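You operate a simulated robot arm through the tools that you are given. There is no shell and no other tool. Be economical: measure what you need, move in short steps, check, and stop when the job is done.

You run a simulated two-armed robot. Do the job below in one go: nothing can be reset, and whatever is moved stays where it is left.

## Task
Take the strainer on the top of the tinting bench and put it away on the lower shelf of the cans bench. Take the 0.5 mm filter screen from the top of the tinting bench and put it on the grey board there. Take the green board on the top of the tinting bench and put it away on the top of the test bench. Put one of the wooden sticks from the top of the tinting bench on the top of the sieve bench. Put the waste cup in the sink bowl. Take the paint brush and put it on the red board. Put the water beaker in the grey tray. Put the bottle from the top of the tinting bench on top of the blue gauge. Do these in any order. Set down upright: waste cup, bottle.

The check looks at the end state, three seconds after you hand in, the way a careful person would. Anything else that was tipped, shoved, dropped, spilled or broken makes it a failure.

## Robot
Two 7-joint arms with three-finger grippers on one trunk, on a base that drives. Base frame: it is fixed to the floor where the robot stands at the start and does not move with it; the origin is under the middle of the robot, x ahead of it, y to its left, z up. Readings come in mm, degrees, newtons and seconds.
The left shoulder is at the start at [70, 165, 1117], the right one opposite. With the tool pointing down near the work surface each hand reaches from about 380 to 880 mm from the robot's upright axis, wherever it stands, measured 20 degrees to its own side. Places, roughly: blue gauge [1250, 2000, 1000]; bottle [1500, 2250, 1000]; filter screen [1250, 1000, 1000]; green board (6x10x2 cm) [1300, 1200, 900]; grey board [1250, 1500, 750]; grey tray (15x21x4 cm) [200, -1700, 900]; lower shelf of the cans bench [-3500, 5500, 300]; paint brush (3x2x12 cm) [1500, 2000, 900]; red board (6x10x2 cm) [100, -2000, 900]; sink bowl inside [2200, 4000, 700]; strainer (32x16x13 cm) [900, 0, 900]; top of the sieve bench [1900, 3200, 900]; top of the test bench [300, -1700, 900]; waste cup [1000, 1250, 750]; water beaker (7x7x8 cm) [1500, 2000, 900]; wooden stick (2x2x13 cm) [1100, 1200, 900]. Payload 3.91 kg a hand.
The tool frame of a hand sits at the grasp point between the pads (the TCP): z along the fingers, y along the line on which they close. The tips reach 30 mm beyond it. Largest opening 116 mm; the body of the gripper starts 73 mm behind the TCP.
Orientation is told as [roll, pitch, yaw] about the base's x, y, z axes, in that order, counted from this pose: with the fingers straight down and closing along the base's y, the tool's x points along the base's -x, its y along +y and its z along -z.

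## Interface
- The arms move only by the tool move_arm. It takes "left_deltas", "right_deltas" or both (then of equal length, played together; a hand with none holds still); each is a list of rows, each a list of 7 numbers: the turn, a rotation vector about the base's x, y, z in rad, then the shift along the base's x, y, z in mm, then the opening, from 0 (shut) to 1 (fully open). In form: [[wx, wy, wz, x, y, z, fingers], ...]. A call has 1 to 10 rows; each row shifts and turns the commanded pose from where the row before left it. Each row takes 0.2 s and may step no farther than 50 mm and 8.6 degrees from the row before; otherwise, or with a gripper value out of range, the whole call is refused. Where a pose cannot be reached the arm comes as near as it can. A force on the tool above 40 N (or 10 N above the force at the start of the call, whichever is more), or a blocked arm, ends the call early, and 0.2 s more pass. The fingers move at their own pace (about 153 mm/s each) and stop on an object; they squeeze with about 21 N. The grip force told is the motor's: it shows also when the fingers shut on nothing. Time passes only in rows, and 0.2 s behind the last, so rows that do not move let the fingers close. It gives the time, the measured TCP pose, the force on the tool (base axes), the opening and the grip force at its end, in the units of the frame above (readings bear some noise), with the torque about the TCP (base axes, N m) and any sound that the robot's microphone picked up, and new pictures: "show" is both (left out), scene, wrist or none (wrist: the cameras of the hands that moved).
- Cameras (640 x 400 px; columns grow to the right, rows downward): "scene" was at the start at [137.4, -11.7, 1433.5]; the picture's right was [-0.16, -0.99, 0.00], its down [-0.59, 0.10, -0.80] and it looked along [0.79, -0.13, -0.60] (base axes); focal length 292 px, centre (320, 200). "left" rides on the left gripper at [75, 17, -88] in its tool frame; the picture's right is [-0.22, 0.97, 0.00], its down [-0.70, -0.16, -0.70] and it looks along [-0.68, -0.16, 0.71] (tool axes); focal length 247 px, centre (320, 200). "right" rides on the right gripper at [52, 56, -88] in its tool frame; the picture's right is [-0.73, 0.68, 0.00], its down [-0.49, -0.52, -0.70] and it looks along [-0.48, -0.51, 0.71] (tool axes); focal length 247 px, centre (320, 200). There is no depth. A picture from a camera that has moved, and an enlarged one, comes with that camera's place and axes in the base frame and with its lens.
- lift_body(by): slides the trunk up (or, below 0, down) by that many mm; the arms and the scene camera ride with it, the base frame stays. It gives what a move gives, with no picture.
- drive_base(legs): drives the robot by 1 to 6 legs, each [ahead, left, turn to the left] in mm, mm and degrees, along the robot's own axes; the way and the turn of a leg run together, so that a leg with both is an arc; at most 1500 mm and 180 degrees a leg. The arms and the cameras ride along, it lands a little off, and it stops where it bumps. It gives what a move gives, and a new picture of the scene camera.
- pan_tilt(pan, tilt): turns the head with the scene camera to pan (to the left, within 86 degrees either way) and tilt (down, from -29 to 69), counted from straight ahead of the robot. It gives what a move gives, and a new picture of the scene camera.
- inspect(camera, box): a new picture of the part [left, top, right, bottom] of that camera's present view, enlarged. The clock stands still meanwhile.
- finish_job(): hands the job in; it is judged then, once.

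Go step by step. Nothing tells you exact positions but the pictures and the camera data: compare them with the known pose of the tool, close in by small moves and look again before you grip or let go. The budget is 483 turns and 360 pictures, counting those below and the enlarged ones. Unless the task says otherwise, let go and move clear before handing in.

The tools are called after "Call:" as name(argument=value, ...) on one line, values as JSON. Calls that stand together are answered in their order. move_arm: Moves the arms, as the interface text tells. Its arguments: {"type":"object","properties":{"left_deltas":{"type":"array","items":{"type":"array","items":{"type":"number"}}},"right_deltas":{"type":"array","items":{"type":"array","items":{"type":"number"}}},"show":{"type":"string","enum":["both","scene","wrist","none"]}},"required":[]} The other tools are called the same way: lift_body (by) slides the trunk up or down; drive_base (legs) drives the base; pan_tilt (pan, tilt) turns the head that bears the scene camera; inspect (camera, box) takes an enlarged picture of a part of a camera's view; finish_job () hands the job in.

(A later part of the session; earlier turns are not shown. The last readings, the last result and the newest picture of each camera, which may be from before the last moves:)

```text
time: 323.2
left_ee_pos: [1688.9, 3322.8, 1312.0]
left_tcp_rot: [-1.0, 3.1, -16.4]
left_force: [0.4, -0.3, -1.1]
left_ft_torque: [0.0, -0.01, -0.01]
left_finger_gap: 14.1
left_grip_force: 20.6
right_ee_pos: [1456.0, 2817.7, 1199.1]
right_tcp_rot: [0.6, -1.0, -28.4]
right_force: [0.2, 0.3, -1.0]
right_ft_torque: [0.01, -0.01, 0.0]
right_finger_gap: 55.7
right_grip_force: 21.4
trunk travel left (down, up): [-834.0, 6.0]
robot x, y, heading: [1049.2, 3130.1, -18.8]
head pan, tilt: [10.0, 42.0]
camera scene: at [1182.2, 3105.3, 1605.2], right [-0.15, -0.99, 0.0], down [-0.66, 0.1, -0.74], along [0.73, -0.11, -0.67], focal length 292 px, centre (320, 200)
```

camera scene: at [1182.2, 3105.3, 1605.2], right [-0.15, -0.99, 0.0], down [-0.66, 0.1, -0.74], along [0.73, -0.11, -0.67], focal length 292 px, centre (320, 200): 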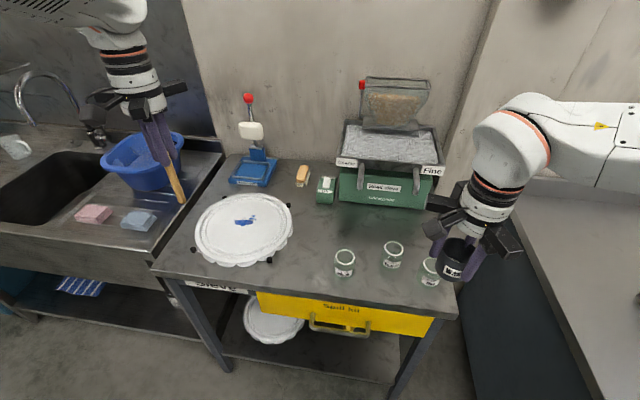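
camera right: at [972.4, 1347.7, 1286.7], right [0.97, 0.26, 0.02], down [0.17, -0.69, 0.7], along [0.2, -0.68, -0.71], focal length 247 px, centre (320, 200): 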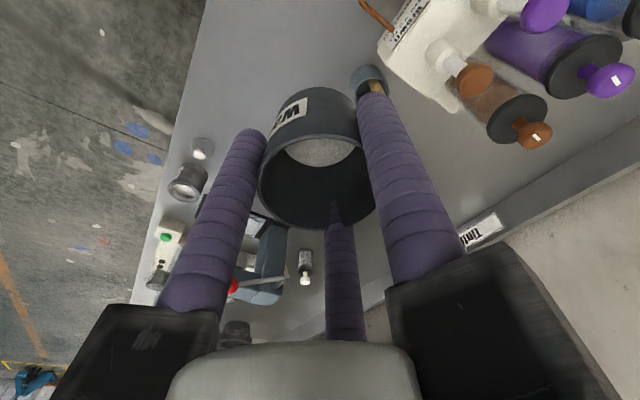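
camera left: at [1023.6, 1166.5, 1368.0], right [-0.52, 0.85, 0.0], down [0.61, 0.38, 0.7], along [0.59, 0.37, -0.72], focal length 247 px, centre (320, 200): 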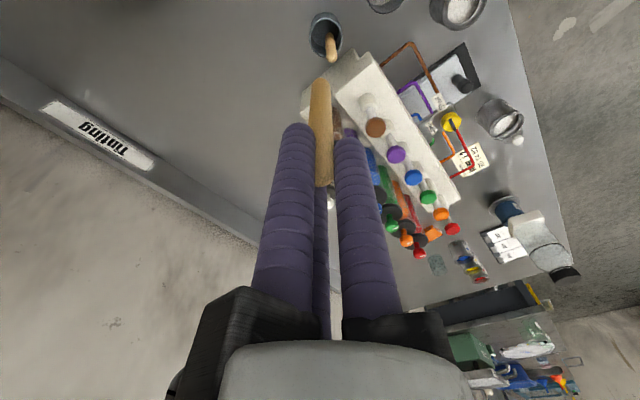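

I compute the free strip's centre as about (1690, 3065). I bring the left hand there, turned by −90° for laying.

Call:
move_arm(left_deltas=[[0, 0, -0.146, -4.9, -23.3, -10, 0], [0, 0, -0.146, -4.9, -23.3, -10, 0], [0, 0, -0.146, -4.9, -23.3, -10, 0], [0, 0, -0.146, -4.9, -23.3, -10, 0], [0, 0, -0.146, -4.9, -23.3, -10, 0], [0, 0, -0.146, -4.9, -23.3, -10, 0], [0, 0, -0.146, -4.9, -23.3, -10, 0], [0, 0, -0.146, -4.9, -23.3, -10, 0], [0, 0, -0.146, -4.9, -23.3, -10, 0], [0, 0, -0.146, -4.9, -23.3, -10, 0]], show="none")

Call:
move_arm(left_deltas=[[0.0, 0, -0.146, 0, 0, -20, 0], [-0.0462, -0.1357, 0, 0, 0, 0, 0], [-0.0462, -0.1357, 0, 0, 0, 0, 0], [-0.0462, -0.1357, 0, 0, 0, 0, 0], [-0.0462, -0.1357, 0, 0, 0, 0, 0], [-0.0462, -0.1357, 0, 0, 0, 0, 0], [-0.0462, -0.1357, 0, 0, 0, 0, 0], [-0.0462, -0.1357, 0, 0, 0, 0, 0], [-0.0162, -0.0457, 0, 0, 0, 0, 0], [0, 0, 0, 0, 0, 0, 0]], show="both")

```text
time: 325.4
left_ee_pos: [1640.1, 3087.8, 1212.0]
left_tcp_rot: [-1.2, 3.1, -100.2]
left_force: [1.2, -0.2, 0.3]
left_ft_torque: [-0.02, 0.01, -0.02]
left_finger_gap: 14.2
left_grip_force: 20.7
right_ee_pos: [1455.4, 2816.7, 1198.9]
right_tcp_rot: [0.6, -1.0, -28.4]
right_force: [0.9, -0.2, -0.7]
right_ft_torque: [0.03, 0.01, 0.03]
right_finger_gap: 55.8
right_grip_force: 21.1
trunk travel left (down, up): [-834.0, 6.0]
robot x, y, heading: [1051.4, 3132.4, -18.9]
head pan, tilt: [10.0, 42.0]
```

```text
time: 327.6
left_ee_pos: [1640.1, 3097.7, 1190.4]
left_tcp_rot: [54.4, 2.9, -104.5]
left_force: [-0.6, 0.0, 0.2]
left_ft_torque: [0.02, 0.01, 0.0]
left_finger_gap: 14.1
left_grip_force: 21.4
left hand out of reach, approached as far as the arm can: row 7
right_ee_pos: [1454.5, 2816.2, 1199.4]
right_tcp_rot: [0.7, -1.2, -28.4]
right_force: [-0.5, 0.3, -0.3]
right_ft_torque: [0.02, 0.01, 0.01]
right_finger_gap: 55.7
right_grip_force: 21.1
trunk travel left (down, up): [-834.0, 6.0]
robot x, y, heading: [1051.7, 3133.8, -19.2]
head pan, tilt: [10.0, 42.0]
camera scene: at [1180.3, 3104.2, 1605.3], right [-0.15, -0.99, 0.0], down [-0.66, 0.1, -0.74], along [0.73, -0.11, -0.67], focal length 292 px, centre (320, 200)
camera left: at [1597.9, 3180.1, 1259.5], right [0.48, -0.4, 0.78], down [-0.82, -0.52, 0.24], along [0.31, -0.75, -0.58], focal length 247 px, centre (320, 200)
```

scene: 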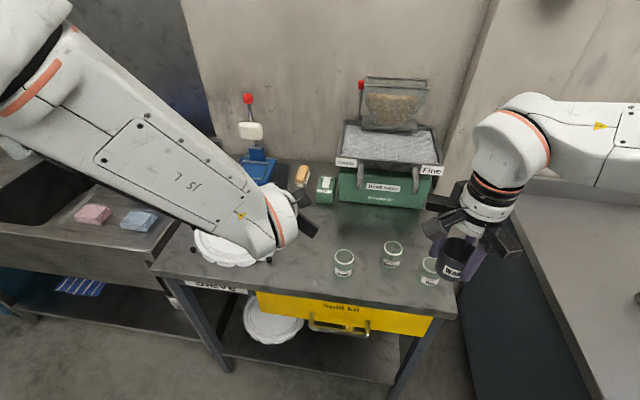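
left: 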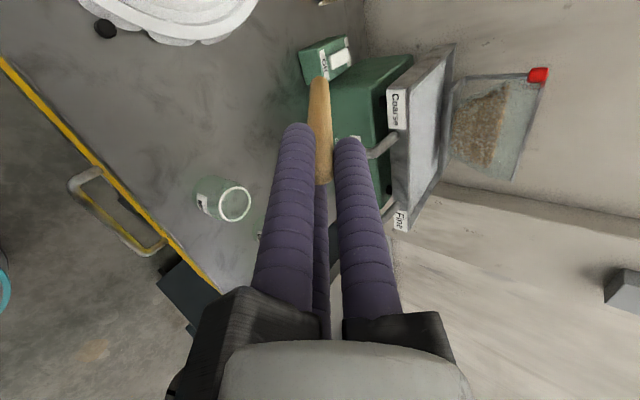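

Pitch is limited at this height; I lower first and then pitch further.

Call:
move_arm(left_deltas=[[0, 0, 0, 0, -2, -40, 0], [0, 0, 0, 0, -2, -40, 0], [0, 0, 0, 0, -2, -40, 0], [-0.04, -0.12, 0, 0, -2, -20, 0], [0, 0, 0, 0, 0, 0, 0]], show="both")

```text
time: 328.8
left_ee_pos: [1640.5, 3089.8, 1051.8]
left_tcp_rot: [61.7, 2.3, -103.9]
left_force: [0.5, 0.2, -0.1]
left_ft_torque: [0.01, 0.01, 0.0]
left_finger_gap: 14.2
left_grip_force: 21.3
right_ee_pos: [1455.9, 2817.0, 1198.8]
right_tcp_rot: [0.6, -1.1, -28.4]
right_force: [-0.2, 0.3, -0.7]
right_ft_torque: [0.01, -0.01, -0.01]
right_finger_gap: 55.6
right_grip_force: 20.9
trunk travel left (down, up): [-834.0, 6.0]
robot x, y, heading: [1051.1, 3133.0, -18.6]
head pan, tilt: [10.0, 42.0]
camera scene: at [1180.3, 3105.6, 1605.3], right [-0.15, -0.99, 0.0], down [-0.66, 0.1, -0.74], along [0.73, -0.11, -0.67], focal length 292 px, centre (320, 200)
camera left: at [1590.1, 3176.0, 1110.6], right [0.39, -0.36, 0.85], down [-0.84, -0.51, 0.16], along [0.38, -0.78, -0.5], focal length 247 px, centre (320, 200)
```

scene: 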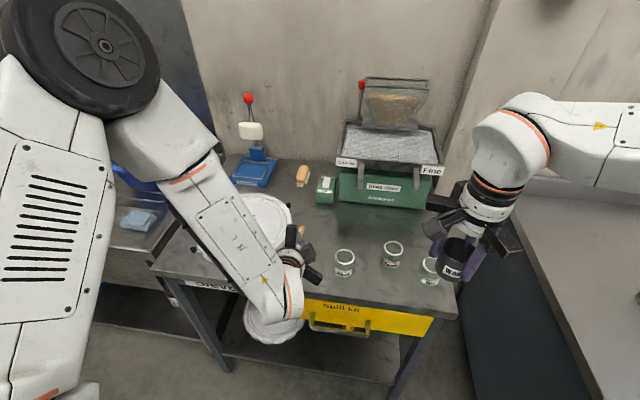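
left: 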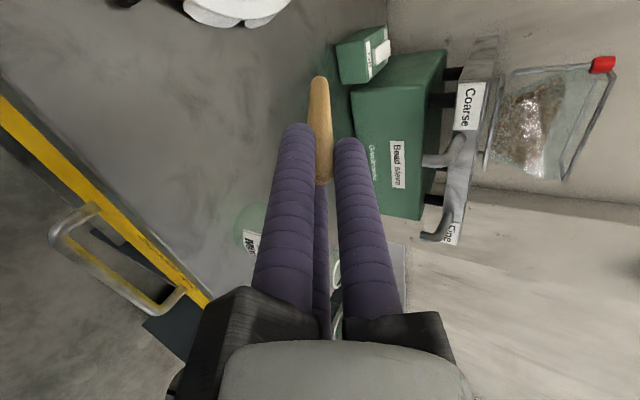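

Call:
move_arm(left_deltas=[[0, 0, 0, -3, 0, -30, 0], [0, 0, 0, 0, 0, -25, 0], [0, 0, 0, 0, 0, -8, 0], [0, 0, 0, 0, 0, 0, 0]], show="wrist")

Call:
inspect(camera="scene", box=[200, 200, 400, 330])

```text
time: 329.8
left_ee_pos: [1638.8, 3091.4, 987.8]
left_tcp_rot: [61.6, 2.4, -104.1]
left_force: [0.3, 0.0, -0.3]
left_ft_torque: [0.01, 0.02, -0.01]
left_finger_gap: 14.0
left_grip_force: 20.7
right_ee_pos: [1455.5, 2816.9, 1199.2]
right_tcp_rot: [0.7, -1.1, -28.5]
right_force: [0.2, -0.3, -0.4]
right_ft_torque: [0.0, 0.01, 0.01]
right_finger_gap: 55.4
right_grip_force: 21.0
trunk travel left (down, up): [-834.0, 6.0]
robot x, y, heading: [1046.9, 3134.3, -18.8]
head pan, tilt: [10.0, 42.0]
camera left: at [1589.2, 3176.7, 1047.3], right [0.39, -0.36, 0.85], down [-0.84, -0.51, 0.16], along [0.38, -0.78, -0.51], focal length 247 px, centre (320, 200)
```

left: 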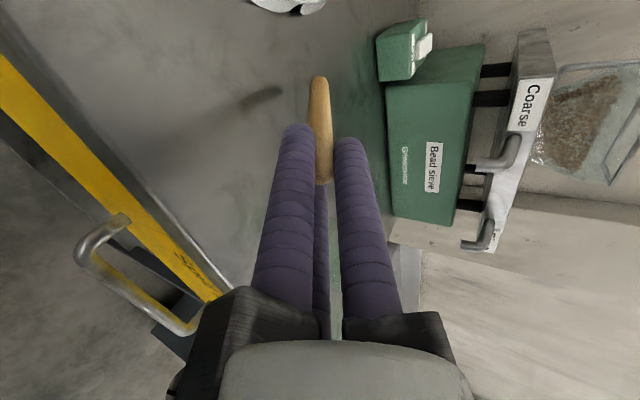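

```text
3.08 times, centred on (300, 265) of scene
camera zoom: at [1181.6, 3105.3, 1605.2], right [-0.15, -0.99, 0.0], down [-0.66, 0.1, -0.74], along [0.73, -0.11, -0.67], focal length 899 px, centre (382, 0)
```

zoom: 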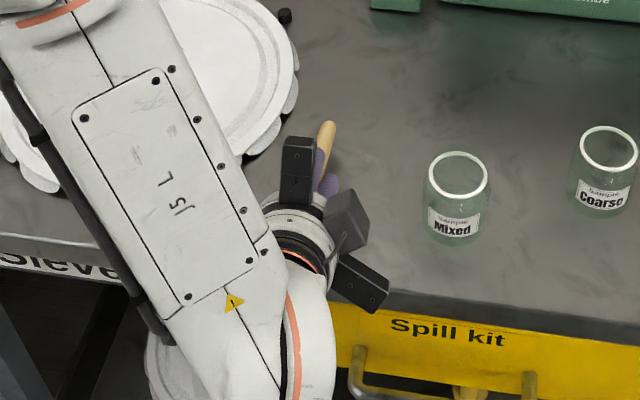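

Call:
move_arm(left_deltas=[[0, 0, 0, 0, 0, -6, 0], [0, 0, 0, 0, 0, -6, 0], [0, 0, 0, 0, 0, -4, 0], [0, 0, 0, 0, 0, 0, 0]], show="none")

Call:
move_arm(left_deltas=[[0, 0, 0, 0, 0, -4, 0], [0, 0, 0, 0, 0, -4, 0], [0, 0, 0, 0, 0, 0, 0]], show="none")

Call:
move_arm(left_deltas=[[0, 0, 0, 0, 0, -4, 0], [0, 0, 0, 0, 0, -4, 0], [0, 0, 0, 0, 0, 0, 0]], show="wrist")

```text
time: 330.8
left_ee_pos: [1638.1, 3090.0, 969.9]
left_tcp_rot: [61.6, 2.5, -104.1]
left_force: [-0.4, 0.0, 0.1]
left_ft_torque: [-0.04, 0.04, 0.04]
left_finger_gap: 14.1
left_grip_force: 21.1
right_ee_pos: [1455.5, 2818.1, 1198.2]
right_tcp_rot: [0.6, -1.1, -28.3]
right_force: [0.5, -0.1, -0.3]
right_ft_torque: [0.01, 0.0, 0.0]
right_finger_gap: 55.6
right_grip_force: 21.3
trunk travel left (down, up): [-834.0, 6.0]
robot x, y, heading: [1047.7, 3129.7, -19.0]
head pan, tilt: [10.0, 42.0]
```

```text
time: 331.6
left_ee_pos: [1638.1, 3089.8, 963.3]
left_tcp_rot: [61.6, 2.4, -104.1]
left_force: [-1.8, -0.2, 5.4]
left_ft_torque: [-0.14, -0.47, -0.12]
left_finger_gap: 13.9
left_grip_force: 20.8
right_ee_pos: [1453.8, 2816.6, 1199.2]
right_tcp_rot: [0.6, -1.1, -28.4]
right_force: [0.3, 0.2, -1.1]
right_ft_torque: [0.0, 0.02, 0.01]
right_finger_gap: 55.3
right_grip_force: 21.6
trunk travel left (down, up): [-834.0, 6.0]
robot x, y, heading: [1049.9, 3129.5, -18.9]
head pan, tilt: [10.0, 42.0]
```

```text
time: 332.4
left_ee_pos: [1637.4, 3090.0, 955.8]
left_tcp_rot: [61.6, 2.4, -104.0]
left_force: [-2.0, 0.5, 5.3]
left_ft_torque: [-0.13, -0.58, 0.01]
left_finger_gap: 14.1
left_grip_force: 21.1
right_ee_pos: [1454.4, 2817.6, 1199.6]
right_tcp_rot: [0.6, -1.1, -28.4]
right_force: [0.0, -0.5, -0.7]
right_ft_torque: [-0.03, 0.0, 0.0]
right_finger_gap: 55.6
right_grip_force: 21.1
trunk travel left (down, up): [-834.0, 6.0]
robot x, y, heading: [1050.2, 3132.5, -18.7]
head pan, tilt: [10.0, 42.0]
camera left: at [1587.0, 3175.3, 1015.8], right [0.39, -0.36, 0.85], down [-0.84, -0.52, 0.16], along [0.38, -0.78, -0.5], focal length 247 px, centre (320, 200)
```

left: 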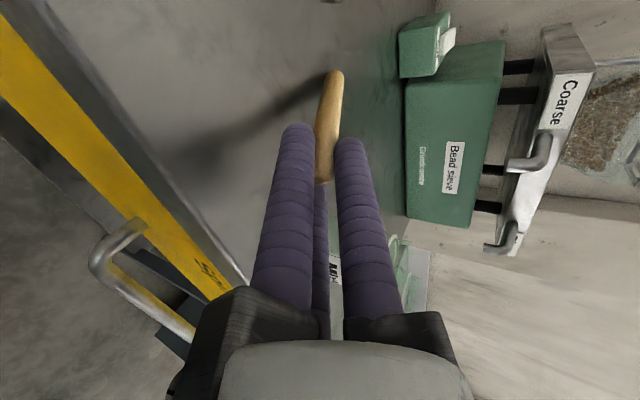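

The stick touches and pivots flatter in the grip as I lower. I lower further by 16 mm.

Call:
move_arm(left_deltas=[[0, 0, 0, 0, 0, -4, 0], [0, 0, 0, 0, 0, -4, 0], [0, 0, 0, 0, 0, -4, 0], [0, 0, 0, 0, 0, -4, 0], [0, 0, 0, 0, 0, 0, 0]], show="wrist")

```text
time: 333.6
left_ee_pos: [1637.2, 3090.5, 940.2]
left_tcp_rot: [61.8, 2.4, -103.9]
left_force: [-1.7, -0.3, 5.9]
left_ft_torque: [-0.13, -0.56, -0.07]
left_finger_gap: 15.7
left_grip_force: 21.3
right_ee_pos: [1454.8, 2818.4, 1199.0]
right_tcp_rot: [0.5, -1.1, -28.5]
right_force: [-0.7, 0.6, 0.1]
right_ft_torque: [-0.04, -0.01, 0.01]
right_finger_gap: 55.7
right_grip_force: 21.1
trunk travel left (down, up): [-834.0, 6.0]
robot x, y, heading: [1047.9, 3131.8, -18.9]
head pan, tilt: [10.0, 42.0]
camera left: at [1587.3, 3175.7, 999.3], right [0.39, -0.36, 0.85], down [-0.84, -0.52, 0.16], along [0.38, -0.78, -0.51], focal length 247 px, centre (320, 200)
```

left: 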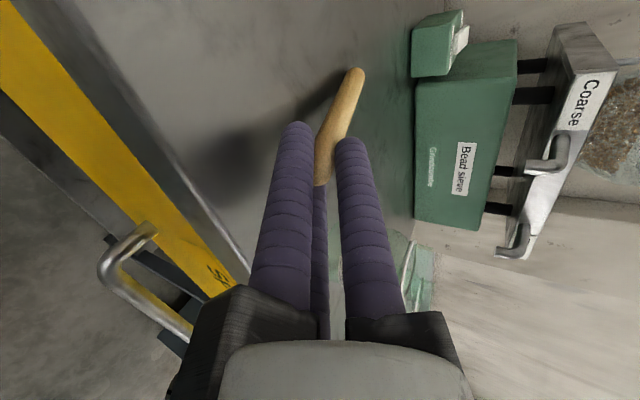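

Now it lies almost flat. I open gently and withdraw straight back.

Call:
move_arm(left_deltas=[[0, 0, 0, 0, 0, -3, 0.16], [0, 0, 0, 0, 0, 0, 0.2], [0, 0, 0, 0, 0, 0, 0.26], [0, 0, 0, 0, 0, 0, 0.3], [0, 0, 0, 0, 0, 0, 0.3]], show="wrist")

Call:
inspect(camera="scene", box=[200, 200, 400, 330])

```text
time: 334.8
left_ee_pos: [1637.5, 3089.3, 935.4]
left_tcp_rot: [61.6, 2.3, -104.0]
left_force: [0.0, 0.8, 0.8]
left_ft_torque: [0.04, 0.0, 0.01]
left_finger_gap: 34.8
left_grip_force: 0.0
right_ee_pos: [1454.7, 2817.8, 1199.2]
right_tcp_rot: [0.5, -1.1, -28.3]
right_force: [0.3, 0.1, 0.1]
right_ft_torque: [0.0, -0.01, -0.02]
right_finger_gap: 55.6
right_grip_force: 21.3
trunk travel left (down, up): [-834.0, 6.0]
robot x, y, heading: [1052.4, 3133.8, -18.7]
head pan, tilt: [10.0, 42.0]
camera left: at [1587.3, 3175.8, 996.0], right [0.39, -0.36, 0.85], down [-0.84, -0.51, 0.16], along [0.38, -0.78, -0.51], focal length 247 px, centre (320, 200)
```

left: 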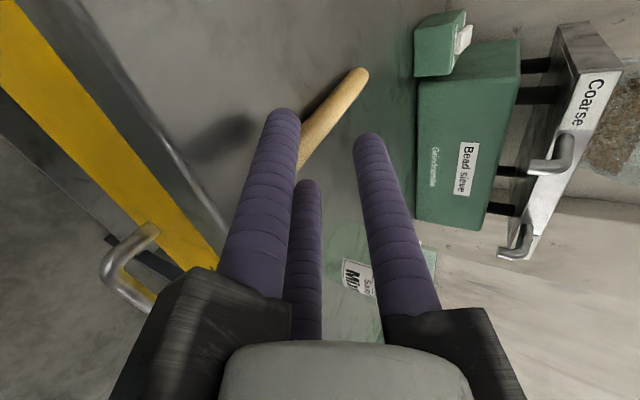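

```text
3.08 times, centred on (300, 265) of scene
camera zoom: at [1181.0, 3105.5, 1605.3], right [-0.15, -0.99, 0.0], down [-0.66, 0.1, -0.74], along [0.73, -0.11, -0.67], focal length 899 px, centre (382, 0)
```

zoom: 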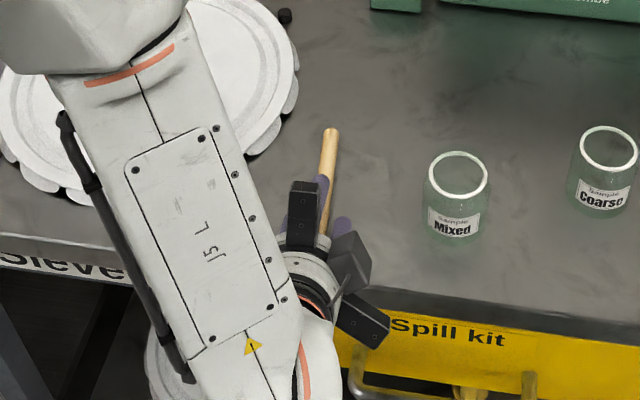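

I withdraw by driving the base straight back.

Call:
drive_base(legs=[[-220, 0, 0]])

Call:
inspect(camera="scene", box=[180, 130, 420, 290])

```text
time: 336.4
left_ee_pos: [1428.6, 3160.1, 936.2]
left_tcp_rot: [61.4, 2.5, -104.2]
left_force: [-0.3, 0.4, -0.2]
left_ft_torque: [0.03, 0.02, 0.03]
left_finger_gap: 34.9
left_grip_force: 0.1
right_ee_pos: [1246.7, 2888.1, 1197.7]
right_tcp_rot: [0.6, -1.0, -28.5]
right_force: [-0.4, -0.5, -0.8]
right_ft_torque: [0.01, 0.0, 0.02]
right_finger_gap: 55.5
right_grip_force: 21.0
trunk travel left (down, up): [-834.0, 6.0]
robot x, y, heading: [839.3, 3203.1, -19.0]
head pan, tilt: [10.0, 42.0]
camera scene: at [973.7, 3176.3, 1605.0], right [-0.16, -0.99, 0.0], down [-0.66, 0.1, -0.74], along [0.73, -0.12, -0.67], focal length 292 px, centre (320, 200)
```

scene: 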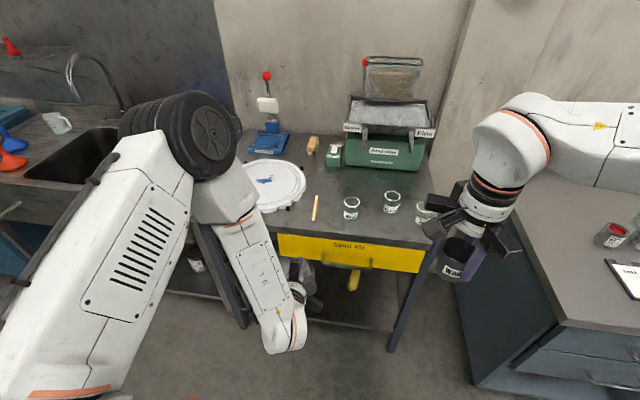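

```text
2.50 times, centred on (300, 210) of scene
camera zoom: at [973.7, 3176.3, 1605.0], right [-0.16, -0.99, 0.0], down [-0.66, 0.1, -0.74], along [0.73, -0.12, -0.67], focal length 730 px, centre (370, 175)
```

zoom: 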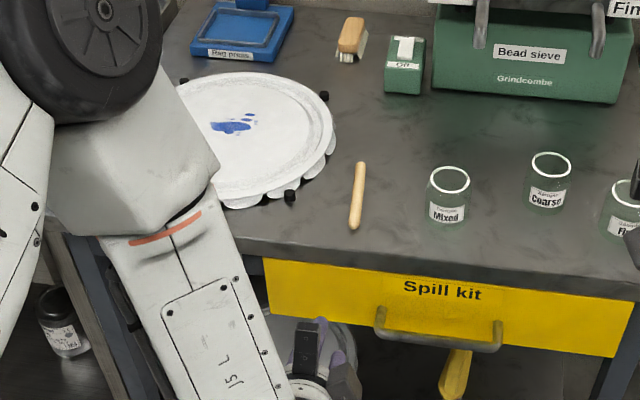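

The stick lies on the sieve bench. I bring the left arm back up and then drive on to the sink with the waste cup.

Call:
move_arm(left_deltas=[[0, 0, 0, 15, 0, 40, 0.3], [0, 0, 0, 15, 0, 45, 0.3], [0, 0, 0, 15, 0, 45, 0.3], [0.0465, 0.1366, 0, 15, 10, 40, 0.3], [0.0465, 0.1366, 0, 10, 10, 40, 0.3], [0.0465, 0.1366, 0, 10, 10, 30, 0.3], [0.0465, 0.1366, 0, 10, 10, 20, 0.3], [0.0465, 0.1366, 0, 10, 10, 10, 0.3], [0.0465, 0.1366, 0, 0, 10, 10, 0.3], [0.0465, 0.1366, 0, 0, 10, 0, 0.3]], show="none")

Call:
move_arm(left_deltas=[[0, 0, 0.145, 0, 10, 0, 0.5], [0, 0, 0.145, 0, 10, 0, 0.7], [0, 0, 0.145, 0, 10, 0, 1], [0, 0, 0.145, 0, 10, 0, 1], [0, 0, 0.145, 0, 10, 0, 1], [0, 0, 0.145, 0, 0, 0, 1], [0, 0, 0.145, 0, 0, 0, 1], [0, 0, 0.145, 0, 0, 0, 1], [0, 0, 0.145, 0, 0, 0, 1], [0, 0, 0.145, 0, 0, 0, 1]], show="none")

Call:
drive_base(legs=[[0, 1150, 0.5]])

```text
time: 338.6
left_ee_pos: [1530.2, 3230.0, 1209.8]
left_tcp_rot: [3.5, 5.3, -108.5]
left_force: [0.2, -0.7, 0.5]
left_ft_torque: [0.01, -0.02, 0.01]
left_finger_gap: 34.6
left_grip_force: 0.0
left hand out of reach, approached as far as the arm can: row 6
right_ee_pos: [1247.2, 2888.0, 1197.5]
right_tcp_rot: [0.5, -1.0, -28.5]
right_force: [0.5, -0.4, 0.3]
right_ft_torque: [-0.04, 0.03, 0.0]
right_finger_gap: 55.6
right_grip_force: 21.0
trunk travel left (down, up): [-834.0, 6.0]
robot x, y, heading: [843.5, 3202.6, -18.5]
head pan, tilt: [10.0, 42.0]
```

```text
time: 340.9
left_ee_pos: [1527.2, 3279.8, 1211.3]
left_tcp_rot: [3.6, 5.3, -25.1]
left_force: [0.6, 0.2, -0.2]
left_ft_torque: [-0.01, 0.0, -0.03]
left_finger_gap: 115.8
left_grip_force: 0.0
right_ee_pos: [1245.7, 2888.5, 1199.1]
right_tcp_rot: [0.7, -1.0, -28.6]
right_force: [-0.5, 1.0, 0.0]
right_ft_torque: [0.01, 0.01, -0.03]
right_finger_gap: 55.7
right_grip_force: 21.6
trunk travel left (down, up): [-834.0, 6.0]
robot x, y, heading: [842.4, 3199.6, -19.1]
head pan, tilt: [10.0, 42.0]
```

```text
time: 346.6
left_ee_pos: [1890.2, 4353.6, 1210.4]
left_tcp_rot: [3.7, 5.3, -24.8]
left_force: [-0.8, -0.6, -0.6]
left_ft_torque: [0.0, 0.0, -0.02]
left_finger_gap: 115.9
left_grip_force: 0.0
right_ee_pos: [1611.1, 3958.4, 1198.8]
right_tcp_rot: [0.7, -0.9, -28.1]
right_force: [0.2, 0.6, 0.6]
right_ft_torque: [-0.02, -0.03, -0.01]
right_finger_gap: 55.3
right_grip_force: 21.0
trunk travel left (down, up): [-834.0, 6.0]
robot x, y, heading: [1203.0, 4274.9, -18.4]
head pan, tilt: [10.0, 42.0]
camera scene: at [1334.9, 4246.0, 1605.3], right [-0.15, -0.99, 0.0], down [-0.66, 0.1, -0.74], along [0.73, -0.11, -0.67], focal length 292 px, centre (320, 200)
```

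scene: 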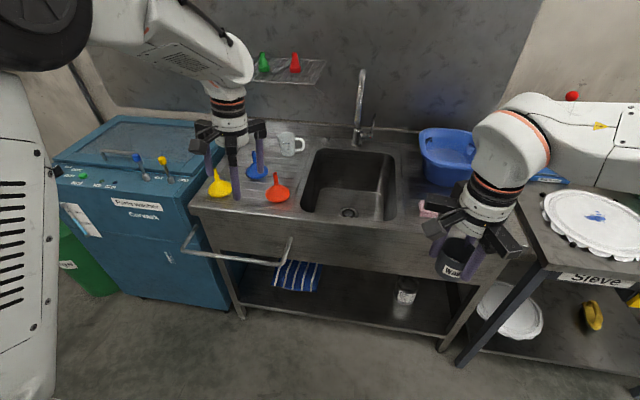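

The sink is ahead; its bowl centre is about (2190, 4000). I drive closer so the right hand can lower the cup into it.

Call:
drive_base(legs=[[0, 170, 0], [300, 0, 0]])

Call:
pan_tilt(pan=-8, tilt=48)

```text
time: 349.7
left_ee_pos: [2217.5, 4423.9, 1212.8]
left_tcp_rot: [3.7, 5.1, -24.6]
left_force: [-0.1, 0.8, 0.6]
left_ft_torque: [-0.03, -0.03, 0.02]
left_finger_gap: 116.1
left_grip_force: 0.0
right_ee_pos: [1941.3, 4027.3, 1200.2]
right_tcp_rot: [0.6, -1.2, -27.9]
right_force: [0.1, 0.1, -0.9]
right_ft_torque: [-0.02, 0.02, 0.02]
right_finger_gap: 55.8
right_grip_force: 20.6
trunk travel left (down, up): [-834.0, 6.0]
robot x, y, heading: [1530.9, 4338.8, -18.4]
head pan, tilt: [10.0, 42.0]
camera scene: at [1663.8, 4313.6, 1605.5], right [-0.15, -0.99, 0.0], down [-0.66, 0.1, -0.74], along [0.74, -0.11, -0.67], focal length 292 px, centre (320, 200)
```

scene: 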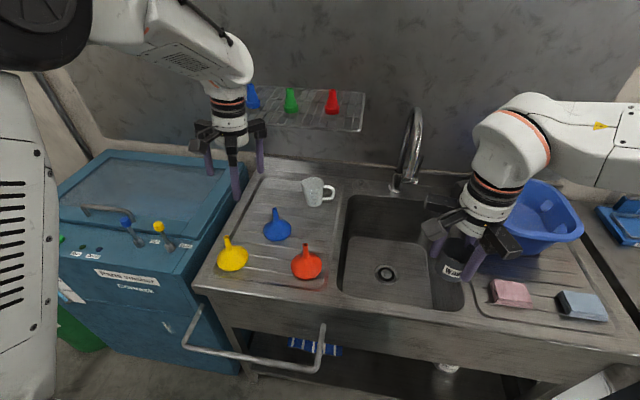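

```text
time: 350.5
left_ee_pos: [2219.8, 4421.6, 1209.9]
left_tcp_rot: [3.6, 5.2, -24.6]
left_force: [0.2, -0.2, 0.2]
left_ft_torque: [0.04, 0.04, 0.0]
left_finger_gap: 115.8
left_grip_force: 0.1
right_ee_pos: [1943.5, 4026.4, 1199.1]
right_tcp_rot: [0.6, -1.1, -27.9]
right_force: [-0.3, 0.0, -0.8]
right_ft_torque: [0.0, 0.04, -0.02]
right_finger_gap: 55.4
right_grip_force: 21.5
trunk travel left (down, up): [-834.0, 6.0]
robot x, y, heading: [1534.1, 4338.4, -18.2]
head pan, tilt: [-8.0, 48.0]
camera scene: at [1654.8, 4289.6, 1596.7], right [-0.44, -0.9, 0.0], down [-0.67, 0.33, -0.67], along [0.6, -0.3, -0.74], focal length 292 px, centre (320, 200)
```

scene: 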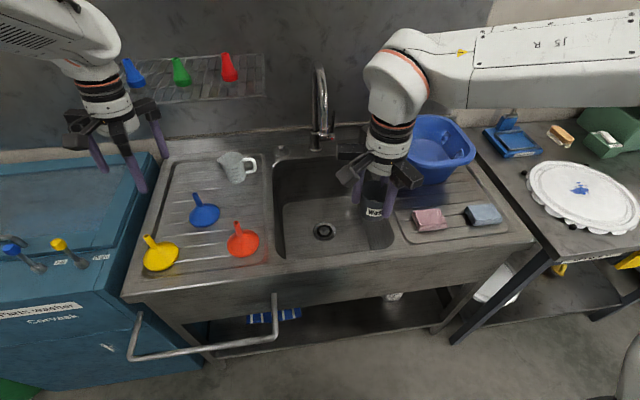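

I'll set the cup on the bowl floor (about z 720), beside the drain, at around (2130, 3975). I move over and start lowering.

Call:
move_arm(right_deltas=[[0, 0, 0, 20, -5, -10, 0], [0, 0, 0, 27, -7.5, -20, 0], [0, 0, 0, 28, -7.8, -28, 0], [0, 0, 0, 28, -7.8, -30, 0], [0, 0, 0, 28, -7.8, -30, 0], [0, 0, 0, 28, -7.8, -30, 0], [0, 0, 0, 27.5, -7.7, -30, 0], [0, 0, 0, 0, 0, -21, 0], [0, 0, 0, 0, 0, 0, 0]], show="both")

```text
time: 352.5
left_ee_pos: [2219.2, 4422.3, 1212.6]
left_tcp_rot: [3.6, 5.1, -24.6]
left_force: [-0.3, 0.3, -0.1]
left_ft_torque: [0.01, -0.02, 0.03]
left_finger_gap: 115.9
left_grip_force: 0.0
right_ee_pos: [2128.5, 3974.9, 998.9]
right_tcp_rot: [0.6, -1.0, -27.9]
right_force: [0.5, -0.2, 0.0]
right_ft_torque: [-0.03, -0.02, -0.01]
right_finger_gap: 55.4
right_grip_force: 21.0
trunk travel left (down, up): [-834.0, 6.0]
robot x, y, heading: [1533.8, 4337.7, -18.2]
head pan, tilt: [-8.0, 48.0]
camera scene: at [1653.4, 4290.3, 1596.8], right [-0.44, -0.9, 0.0], down [-0.67, 0.33, -0.67], along [0.6, -0.3, -0.74], focal length 292 px, centre (320, 200)
camera right: at [2106.1, 4049.4, 1085.5], right [0.97, 0.26, 0.02], down [0.17, -0.69, 0.7], along [0.2, -0.68, -0.71], focal length 247 px, centre (320, 200)
```

scene: 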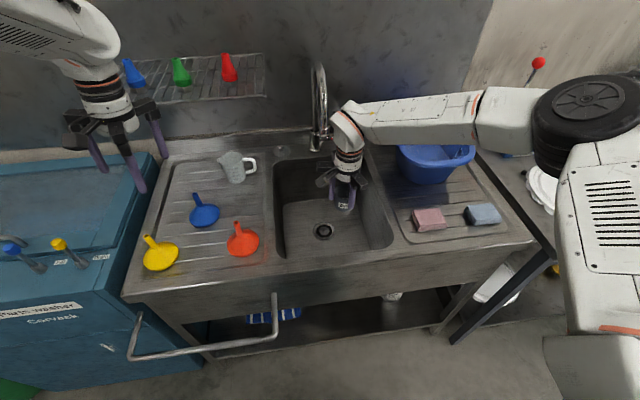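
right: 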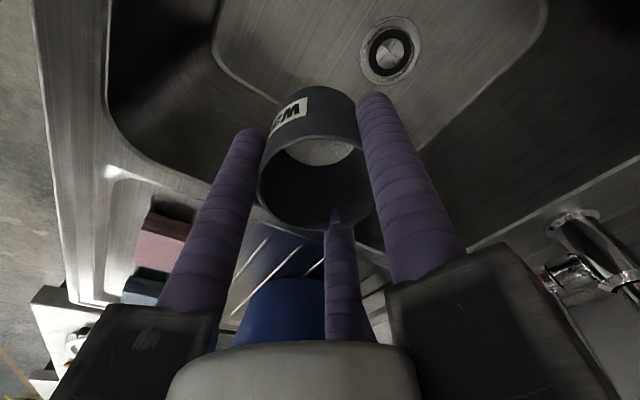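

The landing spot is on the flat floor next to the drain. I lower on.

Call:
move_arm(right_deltas=[[0, 0, 0, 2, 6, -30, 0], [0, 0, 0, 0, 0, -35, 0], [0, 0, 0, 0, 0, -35, 0], [0, 0, 0, 0, 0, -35, 0], [0, 0, 0, 0, 0, -30, 0], [0, 0, 0, 0, 0, 0, 0]], show="both")

```text
time: 353.9
left_ee_pos: [2219.2, 4422.0, 1211.5]
left_tcp_rot: [3.7, 5.1, -24.5]
left_force: [0.4, -0.4, -0.5]
left_ft_torque: [-0.01, 0.0, 0.01]
left_finger_gap: 116.2
left_grip_force: 0.1
right_ee_pos: [2132.1, 3983.6, 835.6]
right_tcp_rot: [0.7, -1.2, -27.9]
right_force: [-0.8, -0.4, -0.7]
right_ft_torque: [-0.01, 0.03, 0.0]
right_finger_gap: 55.6
right_grip_force: 20.8
trunk travel left (down, up): [-834.0, 6.0]
robot x, y, heading: [1532.7, 4338.2, -18.4]
head pan, tilt: [-8.0, 48.0]
camera scene: at [1653.5, 4290.2, 1596.8], right [-0.44, -0.9, 0.0], down [-0.67, 0.33, -0.67], along [0.6, -0.3, -0.74], focal length 292 px, centre (320, 200)
camera right: at [2110.0, 4057.4, 922.3], right [0.97, 0.26, 0.02], down [0.17, -0.69, 0.7], along [0.2, -0.68, -0.71], focal length 247 px, centre (320, 200)
```

scene: 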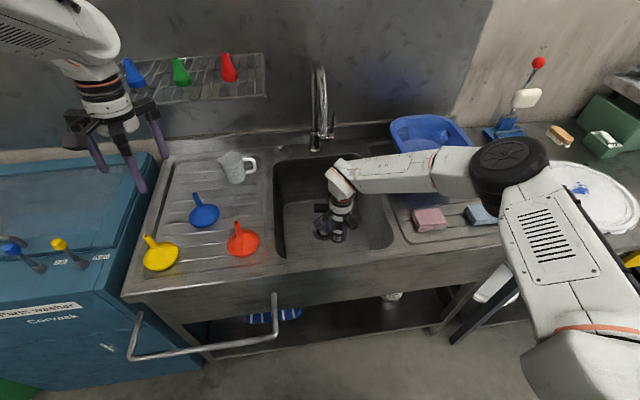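
right: 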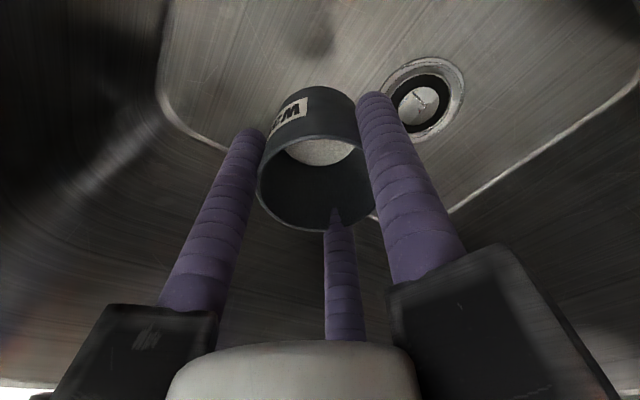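

Call:
move_arm(right_deltas=[[0, 0, 0, 0, 0, -20, 0], [0, 0, 0, 0, 0, -15, 0], [0, 0, 0, 0, 0, -10, 0], [0, 0, 0, 0, 0, 0, 0]], show="wrist")

```text
time: 354.9
left_ee_pos: [2219.0, 4422.3, 1209.9]
left_tcp_rot: [3.8, 5.3, -24.5]
left_force: [-0.3, 0.2, -0.1]
left_ft_torque: [-0.01, -0.01, -0.01]
left_finger_gap: 116.2
left_grip_force: 0.0
right_ee_pos: [2129.7, 3982.2, 789.7]
right_tcp_rot: [0.6, -1.1, -27.9]
right_force: [-0.4, -1.5, -0.2]
right_ft_torque: [-0.01, 0.03, -0.01]
right_finger_gap: 55.9
right_grip_force: 20.8
trunk travel left (down, up): [-834.0, 6.0]
robot x, y, heading: [1533.0, 4339.3, -18.6]
head pan, tilt: [-8.0, 48.0]
camera right: at [2108.3, 4056.2, 876.4], right [0.97, 0.26, 0.02], down [0.17, -0.69, 0.7], along [0.2, -0.68, -0.71], focal length 247 px, centre (320, 200)
```

right: 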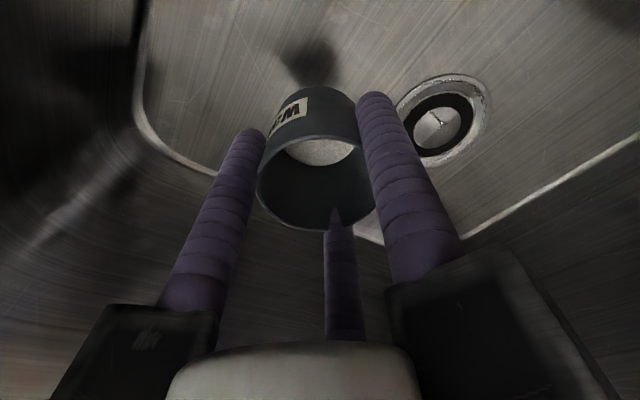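

Shadow closing in; I go down in small steps.

Call:
move_arm(right_deltas=[[0, 0, 0, 0, 0, -5, 0], [0, 0, 0, 0, 0, -5, 0], [0, 0, 0, 0, 0, -4, 0], [0, 0, 0, 0, 0, 0, 0]], show="none")

Call:
move_arm(right_deltas=[[0, 0, 0, 0, 0, -4, 0], [0, 0, 0, 0, 0, -4, 0], [0, 0, 0, 0, 0, 0, 0]], show="none")

Call:
move_arm(right_deltas=[[0, 0, 0, 0, 0, -4, 0], [0, 0, 0, 0, 0, -4, 0], [0, 0, 0, 0, 0, 0, 0]], show="wrist")

```text
time: 355.9
left_ee_pos: [2219.1, 4422.3, 1210.6]
left_tcp_rot: [3.6, 5.3, -24.6]
left_force: [0.3, -0.3, -0.3]
left_ft_torque: [-0.03, -0.01, 0.0]
left_finger_gap: 116.0
left_grip_force: 0.0
right_ee_pos: [2130.2, 3979.6, 775.8]
right_tcp_rot: [0.6, -1.2, -28.0]
right_force: [-0.9, 0.1, -0.5]
right_ft_torque: [0.0, -0.03, 0.01]
right_finger_gap: 55.7
right_grip_force: 21.5
trunk travel left (down, up): [-834.0, 6.0]
robot x, y, heading: [1536.4, 4339.1, -18.2]
head pan, tilt: [-8.0, 48.0]
```

```text
time: 356.7
left_ee_pos: [2219.6, 4422.4, 1211.7]
left_tcp_rot: [3.7, 5.2, -24.7]
left_force: [0.3, -0.3, -0.1]
left_ft_torque: [0.0, -0.01, 0.03]
left_finger_gap: 116.2
left_grip_force: 0.1
right_ee_pos: [2131.2, 3981.9, 767.7]
right_tcp_rot: [0.5, -1.1, -27.9]
right_force: [0.0, -0.4, -0.9]
right_ft_torque: [-0.02, 0.01, -0.01]
right_finger_gap: 55.8
right_grip_force: 21.5
trunk travel left (down, up): [-834.0, 6.0]
robot x, y, heading: [1534.0, 4337.8, -18.2]
head pan, tilt: [-8.0, 48.0]
```

```text
time: 357.5
left_ee_pos: [2218.8, 4422.9, 1211.8]
left_tcp_rot: [3.7, 5.3, -24.6]
left_force: [-0.3, -0.3, 0.3]
left_ft_torque: [-0.03, 0.03, 0.0]
left_finger_gap: 116.2
left_grip_force: 0.1
right_ee_pos: [2130.1, 3981.1, 760.2]
right_tcp_rot: [0.6, -1.1, -27.9]
right_force: [-0.6, 0.5, -0.7]
right_ft_torque: [-0.01, -0.02, 0.02]
right_finger_gap: 55.7
right_grip_force: 21.0
trunk travel left (down, up): [-834.0, 6.0]
robot x, y, heading: [1533.0, 4335.6, -18.1]
head pan, tilt: [-8.0, 48.0]
camera right: at [2108.0, 4056.5, 846.6], right [0.97, 0.26, 0.02], down [0.17, -0.69, 0.7], along [0.2, -0.68, -0.71], focal length 247 px, centre (320, 200)
```

right: 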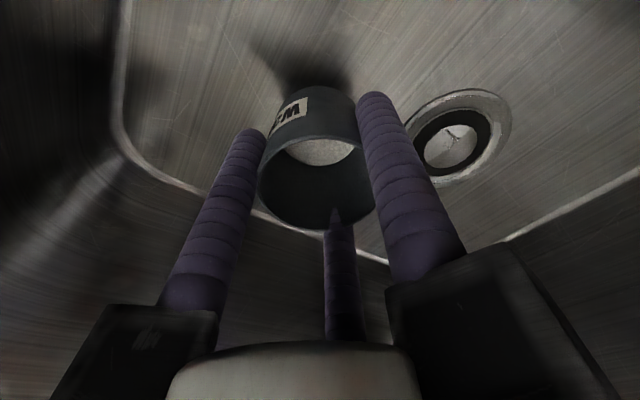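

Call:
move_arm(right_deltas=[[0, 0, 0, 0, 0, -4, 0], [0, 0, 0, 0, 0, -4, 0], [0, 0, 0, 0, 0, 0, 0]], show="none")

Call:
move_arm(right_deltas=[[0, 0, 0, 0, 0, -3, 0], [0, 0, 0, 0, 0, -3, 0], [0, 0, 0, 0, 0, 0, 0]], show="none")

Call:
move_arm(right_deltas=[[0, 0, 0, 0, 0, -3, 0], [0, 0, 0, 0, 0, -3, 0], [0, 0, 0, 0, 0, 0, 0]], show="wrist")

```text
time: 358.3
left_ee_pos: [2218.9, 4421.6, 1211.3]
left_tcp_rot: [3.7, 5.3, -24.6]
left_force: [0.2, -0.1, -0.2]
left_ft_torque: [0.0, -0.02, -0.01]
left_finger_gap: 116.1
left_grip_force: 0.0
right_ee_pos: [2131.8, 3981.2, 751.1]
right_tcp_rot: [0.5, -1.0, -27.8]
right_force: [0.3, -0.6, -0.7]
right_ft_torque: [0.02, -0.01, 0.04]
right_finger_gap: 55.7
right_grip_force: 21.7
trunk travel left (down, up): [-834.0, 6.0]
robot x, y, heading: [1533.8, 4335.4, -18.3]
head pan, tilt: [-8.0, 48.0]
```

```text
time: 359.1
left_ee_pos: [2218.8, 4421.2, 1212.0]
left_tcp_rot: [3.7, 5.2, -24.6]
left_force: [0.9, -0.3, -0.3]
left_ft_torque: [0.0, 0.03, 0.01]
left_finger_gap: 116.0
left_grip_force: 0.0
right_ee_pos: [2131.8, 3981.0, 745.3]
right_tcp_rot: [0.6, -1.0, -27.9]
right_force: [0.0, 0.3, -0.9]
right_ft_torque: [-0.05, -0.04, -0.02]
right_finger_gap: 55.6
right_grip_force: 20.8
trunk travel left (down, up): [-834.0, 6.0]
robot x, y, heading: [1533.2, 4343.8, -18.3]
head pan, tilt: [-8.0, 48.0]
```

```text
time: 359.9
left_ee_pos: [2219.9, 4422.3, 1209.8]
left_tcp_rot: [3.8, 5.1, -24.6]
left_force: [0.1, 0.2, 0.5]
left_ft_torque: [0.06, -0.01, -0.02]
left_finger_gap: 116.2
left_grip_force: 0.0
right_ee_pos: [2130.3, 3982.4, 740.3]
right_tcp_rot: [0.7, -1.1, -27.9]
right_force: [0.0, -0.4, -0.3]
right_ft_torque: [-0.01, -0.01, -0.03]
right_finger_gap: 55.7
right_grip_force: 21.1
trunk travel left (down, up): [-834.0, 6.0]
robot x, y, heading: [1538.0, 4339.6, -18.4]
head pan, tilt: [-8.0, 48.0]
camera right: at [2108.3, 4056.3, 827.1], right [0.97, 0.26, 0.02], down [0.17, -0.69, 0.7], along [0.2, -0.68, -0.71], focal length 247 px, centre (320, 200)
```

right: 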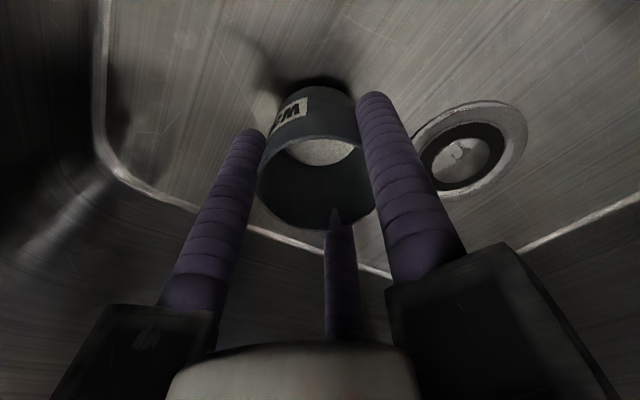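

Call:
move_arm(right_deltas=[[0, 0, 0, 0, 0, -3, 0], [0, 0, 0, 0, 0, -3, 0], [0, 0, 0, 0, 0, 0, 0]], show="none")

Call:
move_arm(right_deltas=[[0, 0, 0, 0, 0, -3, 0], [0, 0, 0, 0, 0, -3, 0], [0, 0, 0, 0, 0, 0, 0]], show="none")

Call:
move_arm(right_deltas=[[0, 0, 0, 0, 0, -2, 0], [0, 0, 0, 0, 0, -2, 0], [0, 0, 0, 0, 0, 0, 0]], show="none")

```text
time: 360.7
left_ee_pos: [2219.0, 4421.5, 1210.3]
left_tcp_rot: [3.7, 5.1, -24.6]
left_force: [0.1, -0.1, -0.7]
left_ft_torque: [-0.01, 0.01, -0.03]
left_finger_gap: 116.0
left_grip_force: 0.2
right_ee_pos: [2130.2, 3980.6, 735.2]
right_tcp_rot: [0.7, -1.1, -27.9]
right_force: [0.3, -0.5, 0.4]
right_ft_torque: [-0.02, -0.02, 0.04]
right_finger_gap: 55.8
right_grip_force: 21.1
trunk travel left (down, up): [-834.0, 6.0]
robot x, y, heading: [1531.5, 4337.1, -18.2]
head pan, tilt: [-8.0, 48.0]
```

```text
time: 361.5
left_ee_pos: [2218.3, 4423.0, 1211.2]
left_tcp_rot: [3.6, 5.1, -24.7]
left_force: [0.0, -0.7, 0.2]
left_ft_torque: [0.0, 0.01, -0.02]
left_finger_gap: 115.9
left_grip_force: 0.0
right_ee_pos: [2131.9, 3982.2, 730.1]
right_tcp_rot: [0.7, -1.3, -27.8]
right_force: [0.3, 0.3, 13.7]
right_ft_torque: [-0.24, -0.04, -0.01]
right_finger_gap: 55.5
right_grip_force: 20.8
trunk travel left (down, up): [-834.0, 6.0]
robot x, y, heading: [1536.3, 4335.6, -18.4]
head pan, tilt: [-8.0, 48.0]
```

```text
time: 362.3
left_ee_pos: [2217.5, 4423.9, 1211.8]
left_tcp_rot: [3.6, 5.1, -24.5]
left_force: [0.2, 1.6, -1.2]
left_ft_torque: [0.01, -0.03, 0.0]
left_finger_gap: 115.9
left_grip_force: 0.1
right_ee_pos: [2131.8, 3982.6, 726.7]
right_tcp_rot: [0.6, -1.2, -27.9]
right_force: [7.4, 0.8, 21.0]
right_ft_torque: [0.26, 0.11, -0.1]
right_finger_gap: 55.7
right_grip_force: 21.3
trunk travel left (down, up): [-834.0, 6.0]
robot x, y, heading: [1533.4, 4339.8, -18.2]
head pan, tilt: [-8.0, 48.0]
```

On the floor of the bowl. I ease off, release and rise straight up.

Call:
move_arm(right_deltas=[[0, 0, 0, 0, 0, 3, 0], [0, 0, 0, 0, 0, 0, 0.55], [0, 0, 0, 0, 0, 0, 0.65], [0, 0, 0, 0, 0, 0, 0.7], [0, 0, 0, 0, 0, 0, 0.7], [0, 0, 0, 0, 0, 15, 0.7], [0, 0, 0, 0, 0, 30, 0.7], [0, 0, 0, 0, 0, 40, 0.7], [0, 0, 0, 0, 0, 45, 0.7], [0, 0, 0, 0, 0, 45, 0.7]], show="wrist")

Call:
move_arm(right_deltas=[[0, 0, 0, 0, 0, 45, 0.7], [0, 0, 0, 0, 0, 45, 0.7], [0, 0, 0, 0, 0, 45, 0.7], [0, 0, 0, -30, 10, 30, 0.7], [0, 0, 0, -30, 10, 30, 0.7], [0, 0, 0, -30, 10, 30, 0.7], [0, 0, 0, -30, 10, 30, 0.7], [0, 0, 0, -30, 10, 30, 1], [0, 0, 0, -30, 10, 20, 1]], show="scene")

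Call:
inspect(camera="scene", box=[250, 130, 420, 280])

```text
time: 364.5
left_ee_pos: [2218.8, 4422.1, 1211.5]
left_tcp_rot: [3.7, 5.0, -24.6]
left_force: [0.5, 0.1, -0.6]
left_ft_torque: [-0.05, -0.02, -0.01]
left_finger_gap: 115.9
left_grip_force: 0.0
right_ee_pos: [2127.6, 3982.1, 903.7]
right_tcp_rot: [0.5, -1.1, -27.9]
right_force: [-0.1, 0.2, 0.5]
right_ft_torque: [0.02, 0.0, 0.01]
right_finger_gap: 81.2
right_grip_force: 0.0
trunk travel left (down, up): [-834.0, 6.0]
robot x, y, heading: [1535.6, 4337.1, -18.5]
head pan, tilt: [-8.0, 48.0]
camera right: at [2105.7, 4056.6, 989.6], right [0.97, 0.26, 0.02], down [0.17, -0.69, 0.7], along [0.2, -0.68, -0.71], focal length 247 px, centre (320, 200)
```

right: 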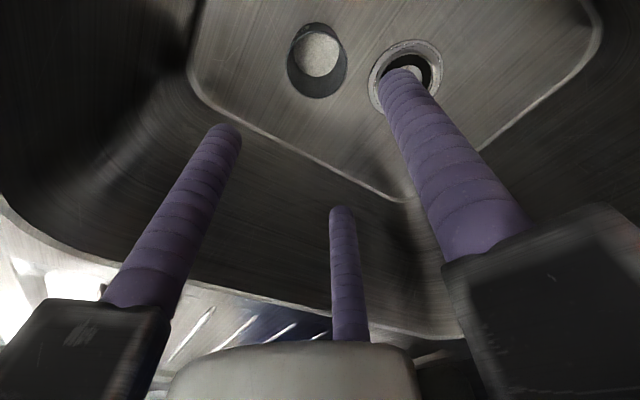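

```text
time: 366.5
left_ee_pos: [2217.4, 4422.6, 1212.4]
left_tcp_rot: [3.7, 5.1, -24.6]
left_force: [0.4, 0.4, -1.0]
left_ft_torque: [0.02, -0.02, -0.04]
left_finger_gap: 115.8
left_grip_force: 0.0
right_ee_pos: [1948.2, 4041.9, 1207.9]
right_tcp_rot: [0.5, -1.1, -27.8]
right_force: [-0.1, 0.5, 0.8]
right_ft_torque: [-0.02, -0.03, 0.0]
right_finger_gap: 116.0
right_grip_force: 0.1
trunk travel left (down, up): [-834.0, 6.0]
robot x, y, heading: [1531.7, 4335.8, -18.5]
head pan, tilt: [-8.0, 48.0]
camera scene: at [1651.9, 4290.3, 1596.9], right [-0.44, -0.9, 0.0], down [-0.67, 0.33, -0.67], along [0.6, -0.3, -0.74], focal length 292 px, centre (320, 200)
```

scene: 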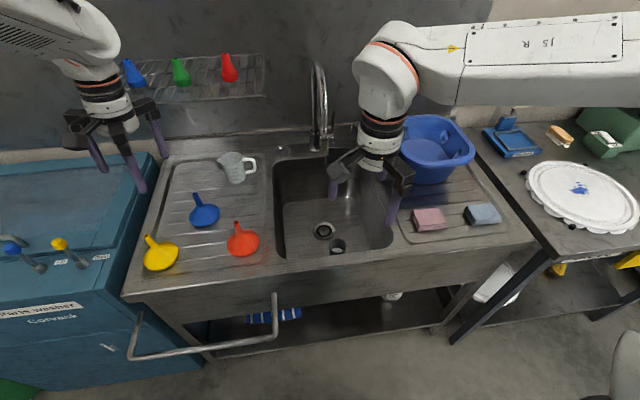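

```text
2.67 times, centred on (335, 205) of scene
camera zoom: at [1651.9, 4290.3, 1596.9], right [-0.44, -0.9, 0.0], down [-0.67, 0.33, -0.67], along [0.6, -0.3, -0.74], focal length 779 px, centre (280, 187)
```

zoom: 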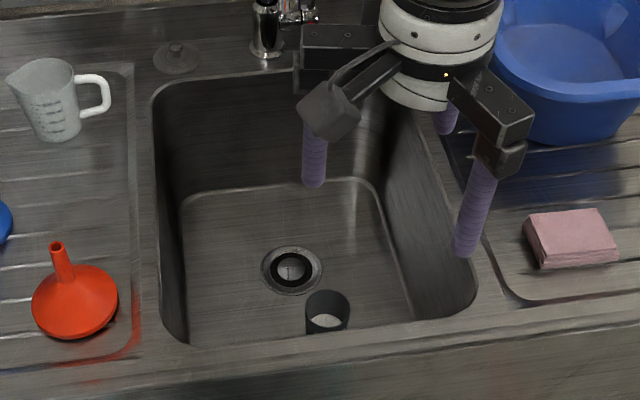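

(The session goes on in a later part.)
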